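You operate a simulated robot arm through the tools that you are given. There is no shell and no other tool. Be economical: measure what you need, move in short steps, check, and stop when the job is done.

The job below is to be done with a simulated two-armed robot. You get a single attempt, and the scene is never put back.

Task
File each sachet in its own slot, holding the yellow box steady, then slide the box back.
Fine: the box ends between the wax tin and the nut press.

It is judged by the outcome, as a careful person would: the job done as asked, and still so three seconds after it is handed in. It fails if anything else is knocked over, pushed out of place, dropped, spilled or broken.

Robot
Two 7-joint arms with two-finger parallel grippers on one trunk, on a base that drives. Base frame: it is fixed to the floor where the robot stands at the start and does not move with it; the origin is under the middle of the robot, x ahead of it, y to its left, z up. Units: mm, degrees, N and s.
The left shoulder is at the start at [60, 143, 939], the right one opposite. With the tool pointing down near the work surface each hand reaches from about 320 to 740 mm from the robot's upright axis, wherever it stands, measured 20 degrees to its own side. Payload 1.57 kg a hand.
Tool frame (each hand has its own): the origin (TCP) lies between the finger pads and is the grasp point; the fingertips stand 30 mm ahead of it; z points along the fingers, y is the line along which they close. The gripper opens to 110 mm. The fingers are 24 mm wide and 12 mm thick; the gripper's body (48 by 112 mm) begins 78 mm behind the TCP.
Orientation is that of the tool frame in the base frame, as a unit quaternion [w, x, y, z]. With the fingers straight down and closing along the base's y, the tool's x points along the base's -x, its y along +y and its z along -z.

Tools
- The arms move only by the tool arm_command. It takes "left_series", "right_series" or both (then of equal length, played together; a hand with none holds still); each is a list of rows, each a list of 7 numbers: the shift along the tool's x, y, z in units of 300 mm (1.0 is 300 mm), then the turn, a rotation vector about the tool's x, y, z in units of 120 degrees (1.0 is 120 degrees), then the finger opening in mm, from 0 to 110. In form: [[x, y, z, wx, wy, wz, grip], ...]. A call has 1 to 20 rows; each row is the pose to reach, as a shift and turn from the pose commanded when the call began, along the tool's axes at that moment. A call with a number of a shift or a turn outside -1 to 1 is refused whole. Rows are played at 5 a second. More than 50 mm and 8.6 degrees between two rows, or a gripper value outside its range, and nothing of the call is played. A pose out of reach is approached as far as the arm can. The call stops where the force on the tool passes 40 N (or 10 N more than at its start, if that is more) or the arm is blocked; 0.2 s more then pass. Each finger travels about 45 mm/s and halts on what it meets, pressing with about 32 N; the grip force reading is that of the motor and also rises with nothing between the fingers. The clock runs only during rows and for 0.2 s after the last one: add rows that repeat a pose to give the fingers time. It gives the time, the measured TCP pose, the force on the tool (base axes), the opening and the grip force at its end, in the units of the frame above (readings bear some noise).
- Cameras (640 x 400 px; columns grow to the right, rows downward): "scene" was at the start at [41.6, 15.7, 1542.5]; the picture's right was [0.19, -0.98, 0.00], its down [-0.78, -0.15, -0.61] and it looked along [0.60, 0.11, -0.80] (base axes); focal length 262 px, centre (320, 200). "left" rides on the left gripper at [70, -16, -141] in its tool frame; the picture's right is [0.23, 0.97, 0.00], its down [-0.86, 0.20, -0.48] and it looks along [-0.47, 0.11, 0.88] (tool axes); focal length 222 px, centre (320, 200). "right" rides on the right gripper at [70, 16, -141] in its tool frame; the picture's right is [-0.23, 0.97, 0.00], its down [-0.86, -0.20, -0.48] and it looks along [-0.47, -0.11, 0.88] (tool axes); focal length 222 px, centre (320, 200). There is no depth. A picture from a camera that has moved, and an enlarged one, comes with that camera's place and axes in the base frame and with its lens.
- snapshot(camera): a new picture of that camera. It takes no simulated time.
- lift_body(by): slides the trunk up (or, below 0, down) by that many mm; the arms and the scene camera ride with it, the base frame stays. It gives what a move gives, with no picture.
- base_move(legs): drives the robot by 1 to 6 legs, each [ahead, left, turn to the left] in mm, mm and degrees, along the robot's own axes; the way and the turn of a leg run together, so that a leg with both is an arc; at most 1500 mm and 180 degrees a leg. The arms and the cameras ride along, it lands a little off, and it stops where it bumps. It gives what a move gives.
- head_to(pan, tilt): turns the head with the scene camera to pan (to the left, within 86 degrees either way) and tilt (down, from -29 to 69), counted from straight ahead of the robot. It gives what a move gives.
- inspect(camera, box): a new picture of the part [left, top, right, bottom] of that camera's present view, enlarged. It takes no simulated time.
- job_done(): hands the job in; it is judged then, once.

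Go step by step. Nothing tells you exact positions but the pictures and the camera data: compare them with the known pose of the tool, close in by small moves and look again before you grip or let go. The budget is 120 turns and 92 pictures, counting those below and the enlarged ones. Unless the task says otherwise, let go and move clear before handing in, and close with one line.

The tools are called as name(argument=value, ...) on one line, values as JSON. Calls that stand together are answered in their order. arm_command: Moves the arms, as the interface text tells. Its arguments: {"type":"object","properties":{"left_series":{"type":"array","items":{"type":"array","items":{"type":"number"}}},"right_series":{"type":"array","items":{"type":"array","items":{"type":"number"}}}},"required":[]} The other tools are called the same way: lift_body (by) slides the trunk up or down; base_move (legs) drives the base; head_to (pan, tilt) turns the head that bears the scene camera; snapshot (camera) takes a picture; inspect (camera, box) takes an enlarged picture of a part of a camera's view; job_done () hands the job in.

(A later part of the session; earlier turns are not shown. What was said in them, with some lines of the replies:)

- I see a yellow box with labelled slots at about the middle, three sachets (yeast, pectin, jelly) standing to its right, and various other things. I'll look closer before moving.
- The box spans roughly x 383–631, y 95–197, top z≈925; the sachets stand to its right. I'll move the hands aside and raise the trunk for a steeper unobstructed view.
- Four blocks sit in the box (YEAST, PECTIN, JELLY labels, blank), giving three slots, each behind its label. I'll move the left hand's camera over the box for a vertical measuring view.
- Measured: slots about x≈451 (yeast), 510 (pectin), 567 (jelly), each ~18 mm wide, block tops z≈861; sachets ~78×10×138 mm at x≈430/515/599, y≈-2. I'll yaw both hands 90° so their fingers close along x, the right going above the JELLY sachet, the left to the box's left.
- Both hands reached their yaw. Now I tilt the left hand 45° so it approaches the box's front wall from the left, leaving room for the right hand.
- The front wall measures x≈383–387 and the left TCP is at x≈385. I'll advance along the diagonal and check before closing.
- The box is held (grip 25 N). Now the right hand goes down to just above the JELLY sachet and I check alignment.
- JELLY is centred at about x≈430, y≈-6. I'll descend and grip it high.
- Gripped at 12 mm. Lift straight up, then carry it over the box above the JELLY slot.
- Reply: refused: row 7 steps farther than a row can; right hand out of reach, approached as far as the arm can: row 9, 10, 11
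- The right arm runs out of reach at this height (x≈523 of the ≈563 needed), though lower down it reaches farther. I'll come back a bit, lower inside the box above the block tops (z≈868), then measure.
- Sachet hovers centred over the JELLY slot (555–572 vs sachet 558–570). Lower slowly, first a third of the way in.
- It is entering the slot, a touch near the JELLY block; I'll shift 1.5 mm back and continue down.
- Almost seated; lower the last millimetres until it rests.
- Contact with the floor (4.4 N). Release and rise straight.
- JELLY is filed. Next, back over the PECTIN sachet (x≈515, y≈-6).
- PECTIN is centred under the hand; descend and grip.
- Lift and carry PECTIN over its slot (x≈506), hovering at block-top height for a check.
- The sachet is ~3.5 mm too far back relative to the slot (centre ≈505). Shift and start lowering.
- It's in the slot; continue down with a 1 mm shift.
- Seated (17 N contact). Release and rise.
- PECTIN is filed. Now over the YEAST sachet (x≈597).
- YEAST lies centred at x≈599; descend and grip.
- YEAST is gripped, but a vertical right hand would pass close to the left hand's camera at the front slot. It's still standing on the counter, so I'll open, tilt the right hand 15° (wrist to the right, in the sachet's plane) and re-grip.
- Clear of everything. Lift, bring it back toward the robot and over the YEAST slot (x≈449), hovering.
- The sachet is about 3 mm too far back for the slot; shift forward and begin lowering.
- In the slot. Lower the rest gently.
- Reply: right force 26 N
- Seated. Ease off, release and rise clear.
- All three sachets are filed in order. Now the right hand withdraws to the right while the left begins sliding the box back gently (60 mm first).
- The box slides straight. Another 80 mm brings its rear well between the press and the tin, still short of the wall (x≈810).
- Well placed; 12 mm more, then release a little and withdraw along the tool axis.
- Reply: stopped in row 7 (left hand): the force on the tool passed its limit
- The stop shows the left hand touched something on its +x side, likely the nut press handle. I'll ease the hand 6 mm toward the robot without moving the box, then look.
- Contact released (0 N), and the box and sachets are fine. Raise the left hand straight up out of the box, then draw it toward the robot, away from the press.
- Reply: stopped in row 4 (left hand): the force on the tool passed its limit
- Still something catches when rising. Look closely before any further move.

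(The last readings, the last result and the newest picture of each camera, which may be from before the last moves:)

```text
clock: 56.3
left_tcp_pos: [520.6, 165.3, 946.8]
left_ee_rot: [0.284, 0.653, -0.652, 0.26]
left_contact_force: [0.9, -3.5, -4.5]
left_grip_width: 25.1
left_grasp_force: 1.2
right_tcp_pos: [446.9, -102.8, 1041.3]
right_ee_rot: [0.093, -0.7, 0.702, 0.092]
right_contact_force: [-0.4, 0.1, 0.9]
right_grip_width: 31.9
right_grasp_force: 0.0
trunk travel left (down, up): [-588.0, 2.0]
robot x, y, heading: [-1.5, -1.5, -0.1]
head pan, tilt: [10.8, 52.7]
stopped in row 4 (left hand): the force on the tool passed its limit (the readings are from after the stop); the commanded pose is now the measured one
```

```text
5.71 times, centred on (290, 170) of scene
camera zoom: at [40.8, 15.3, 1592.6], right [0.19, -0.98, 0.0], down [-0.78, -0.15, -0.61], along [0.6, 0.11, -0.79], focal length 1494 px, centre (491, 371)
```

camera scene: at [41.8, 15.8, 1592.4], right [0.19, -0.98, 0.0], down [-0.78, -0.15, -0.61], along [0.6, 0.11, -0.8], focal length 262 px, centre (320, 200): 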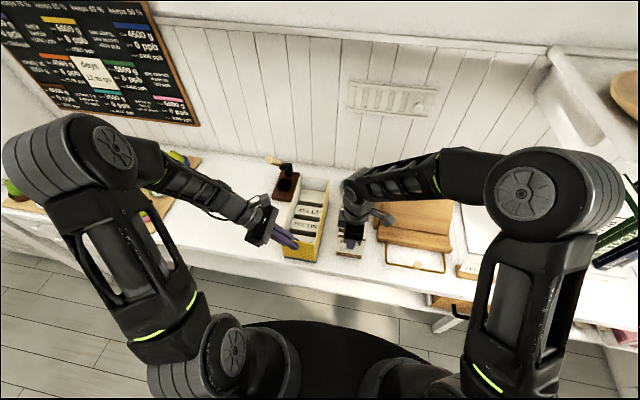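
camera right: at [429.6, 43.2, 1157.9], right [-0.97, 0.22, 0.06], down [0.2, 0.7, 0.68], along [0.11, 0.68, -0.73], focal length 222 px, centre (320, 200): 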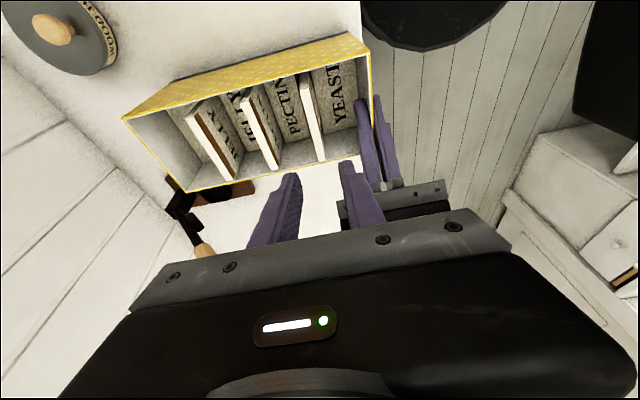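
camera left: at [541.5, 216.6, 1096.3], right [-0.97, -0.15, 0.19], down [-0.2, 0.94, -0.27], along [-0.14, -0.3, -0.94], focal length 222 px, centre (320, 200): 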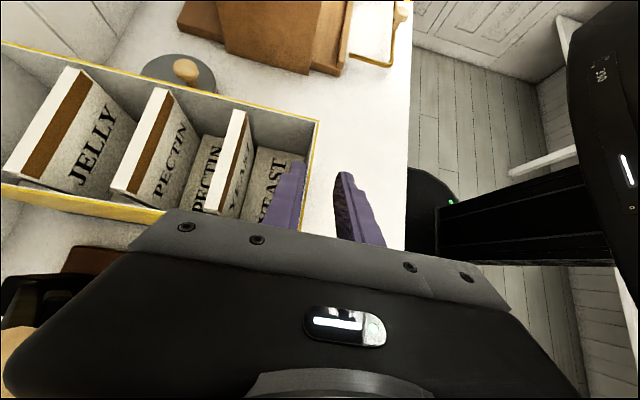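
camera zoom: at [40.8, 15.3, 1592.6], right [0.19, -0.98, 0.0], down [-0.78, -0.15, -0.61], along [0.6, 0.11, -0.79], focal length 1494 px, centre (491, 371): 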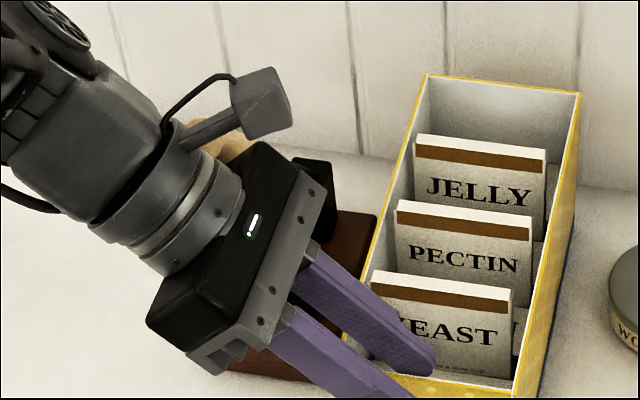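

The press's handle tip leans close to the hand's +x side, so I'll open the fingers to make room, shift 8 mm toward the robot, rise just past the rim, and then move well away.

arm_command(left_series=[[0, 0, 0, 0, 0, 0, 38], [0, 0, 0, 0, 0, 0, 52], [0, 0, 0, 0, 0, 0, 52], [0, 0.015, 0, 0, 0, 0, 52], [0, 0.027, 0, 0, 0, 0, 52], [0, 0.027, 0, 0, 0, 0, 52]])

inspect(camera="left", box=[160, 80, 440, 260])

```text
clock: 57.7
left_tcp_pos: [512.9, 165.5, 947.2]
left_ee_rot: [0.284, 0.653, -0.652, 0.261]
left_contact_force: [-1.1, 1.2, -0.3]
left_grip_width: 51.8
left_grasp_force: 0.1
right_tcp_pos: [447.2, -102.0, 1041.6]
right_ee_rot: [0.093, -0.701, 0.701, 0.092]
right_contact_force: [-0.7, -0.5, -0.3]
right_grip_width: 32.3
right_grasp_force: 0.0
trunk travel left (down, up): [-588.0, 2.0]
robot x, y, heading: [-5.9, 2.1, 0.0]
head pan, tilt: [10.8, 52.7]
```

```text
2.22 times, centred on (300, 170) of left
camera zoom: at [533.6, 217.4, 1096.5], right [-0.97, -0.15, 0.19], down [-0.2, 0.94, -0.26], along [-0.14, -0.29, -0.94], focal length 494 px, centre (364, 267)
```

zoom: 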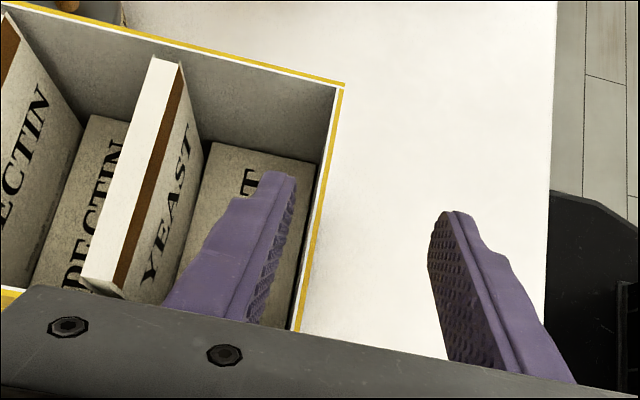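

No contact now. Rise 30 mm past the rim, then go back toward the robot.

arm_command(left_series=[[0.02, 0, -0.02, 0, 0, 0, 52], [0.045, 0, -0.045, 0, 0, 0, 52], [0.07, 0, -0.07, 0, 0, 0, 52], [0.07, 0.06, -0.07, 0, 0, 0, 52], [0.07, 0.18, -0.07, 0, 0, 0, 52], [0.07, 0.32, -0.07, 0, 0, 0, 52], [0.07, 0.46, -0.07, 0, 0, 0, 52]])

inspect(camera="scene", box=[220, 100, 400, 250])

```text
clock: 58.4
left_tcp_pos: [505.5, 163.0, 965.6]
left_ee_rot: [0.292, 0.653, -0.651, 0.254]
left_contact_force: [-1.2, -2.3, -4.0]
left_grip_width: 51.8
left_grasp_force: 0.0
right_tcp_pos: [445.0, -102.4, 1041.3]
right_ee_rot: [0.093, -0.7, 0.702, 0.092]
right_contact_force: [-0.8, 0.8, -0.6]
right_grip_width: 31.9
right_grasp_force: 0.0
trunk travel left (down, up): [-588.0, 2.0]
robot x, y, heading: [-1.0, -1.0, -0.0]
head pan, tilt: [10.8, 52.7]
stopped in row 3 (left hand): the force on the tool passed its limit (the readings are from after the stop); the commanded pose is now the measured one
```

```text
2.67 times, centred on (310, 175) of scene
camera zoom: at [40.4, 15.1, 1592.7], right [0.19, -0.98, 0.0], down [-0.78, -0.15, -0.61], along [0.6, 0.11, -0.79], focal length 697 px, centre (347, 267)
```

zoom: 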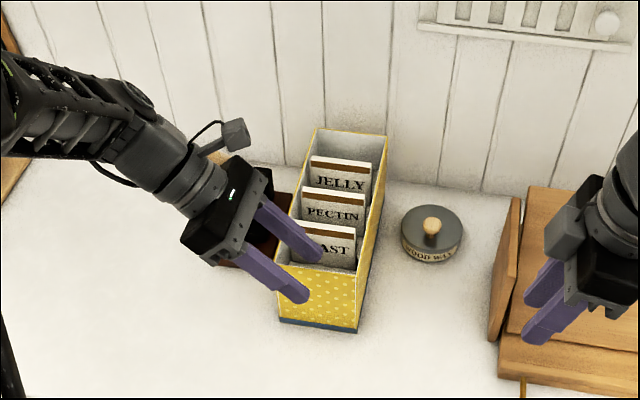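

The handle overhangs the hand, so rising is what catches; the fingers are now above the rim (tips z≈936), so I can go straight toward the robot.

arm_command(left_series=[[0, 0.03, 0, 0, 0, 0, 52], [0, 0.08, 0, 0, 0, 0, 52], [0, 0.16, 0, 0, 0, 0, 52], [0, 0.28, 0, 0, 0, 0, 52], [0, 0.42, 0, 0, 0, 0, 52]])

inspect(camera="scene", box=[220, 100, 400, 250])

```text
clock: 59.6
left_tcp_pos: [380.9, 167.6, 972.7]
left_ee_rot: [0.291, 0.653, -0.651, 0.255]
left_contact_force: [-0.7, -0.3, 0.1]
left_grip_width: 51.7
left_grasp_force: 0.0
right_tcp_pos: [445.6, -101.9, 1041.4]
right_ee_rot: [0.093, -0.701, 0.701, 0.092]
right_contact_force: [0.3, -0.4, 1.0]
right_grip_width: 31.9
right_grasp_force: 0.0
trunk travel left (down, up): [-588.0, 2.0]
robot x, y, heading: [-3.1, 3.1, -0.1]
head pan, tilt: [10.8, 52.7]
```

```text
2.67 times, centred on (310, 175) of scene
camera zoom: at [39.9, 15.3, 1592.5], right [0.19, -0.98, 0.0], down [-0.78, -0.15, -0.61], along [0.6, 0.11, -0.79], focal length 697 px, centre (347, 267)
```

zoom: 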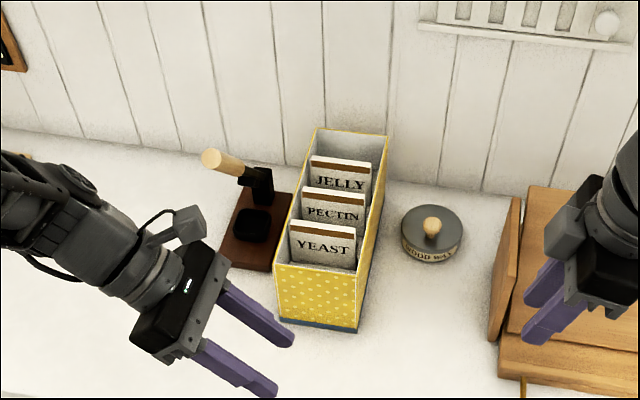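

The hand is free, and the press, tin and box stand in place (box x≈526–774, y≈95–199). One last close look.

inspect(camera="scene", box=[270, 130, 360, 230])

snapshot(camera="scene")

```text
4.00 times, centred on (315, 180) of scene
camera zoom: at [39.9, 15.3, 1592.5], right [0.19, -0.98, 0.0], down [-0.78, -0.15, -0.61], along [0.6, 0.11, -0.79], focal length 1046 px, centre (340, 280)
```

zoom: 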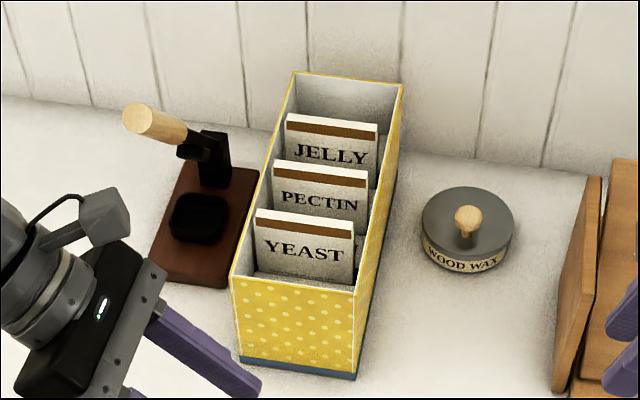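

```text
16 pictures are left
camera scene: at [39.9, 15.3, 1592.5], right [0.19, -0.98, 0.0], down [-0.78, -0.15, -0.61], along [0.6, 0.11, -0.79], focal length 262 px, centre (320, 200)
```

scene: 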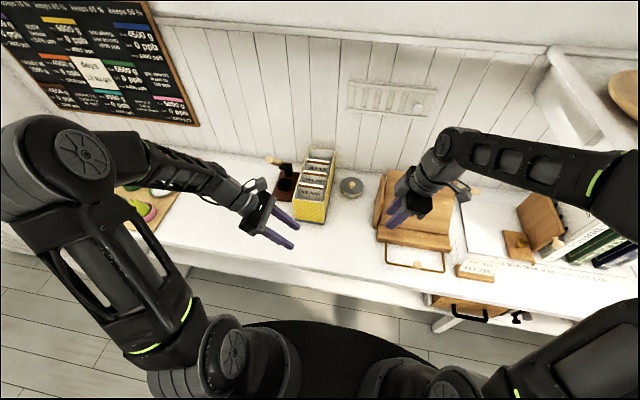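

Everything is in place: three sachets filed in their own slots, the box between the press and the tin, both hands clear.

job_done()

```text
The job is handed in.
```

The three sachets are each in their own slot. I held the yellow box with the left hand for the filing, then slid it back about 140 mm so that it now stands between the wax tin and the nut press. While backing away, my left hand bumped the nut press handle a few times. In the last pictures the press is upright and, to within about 3 mm, where it was.
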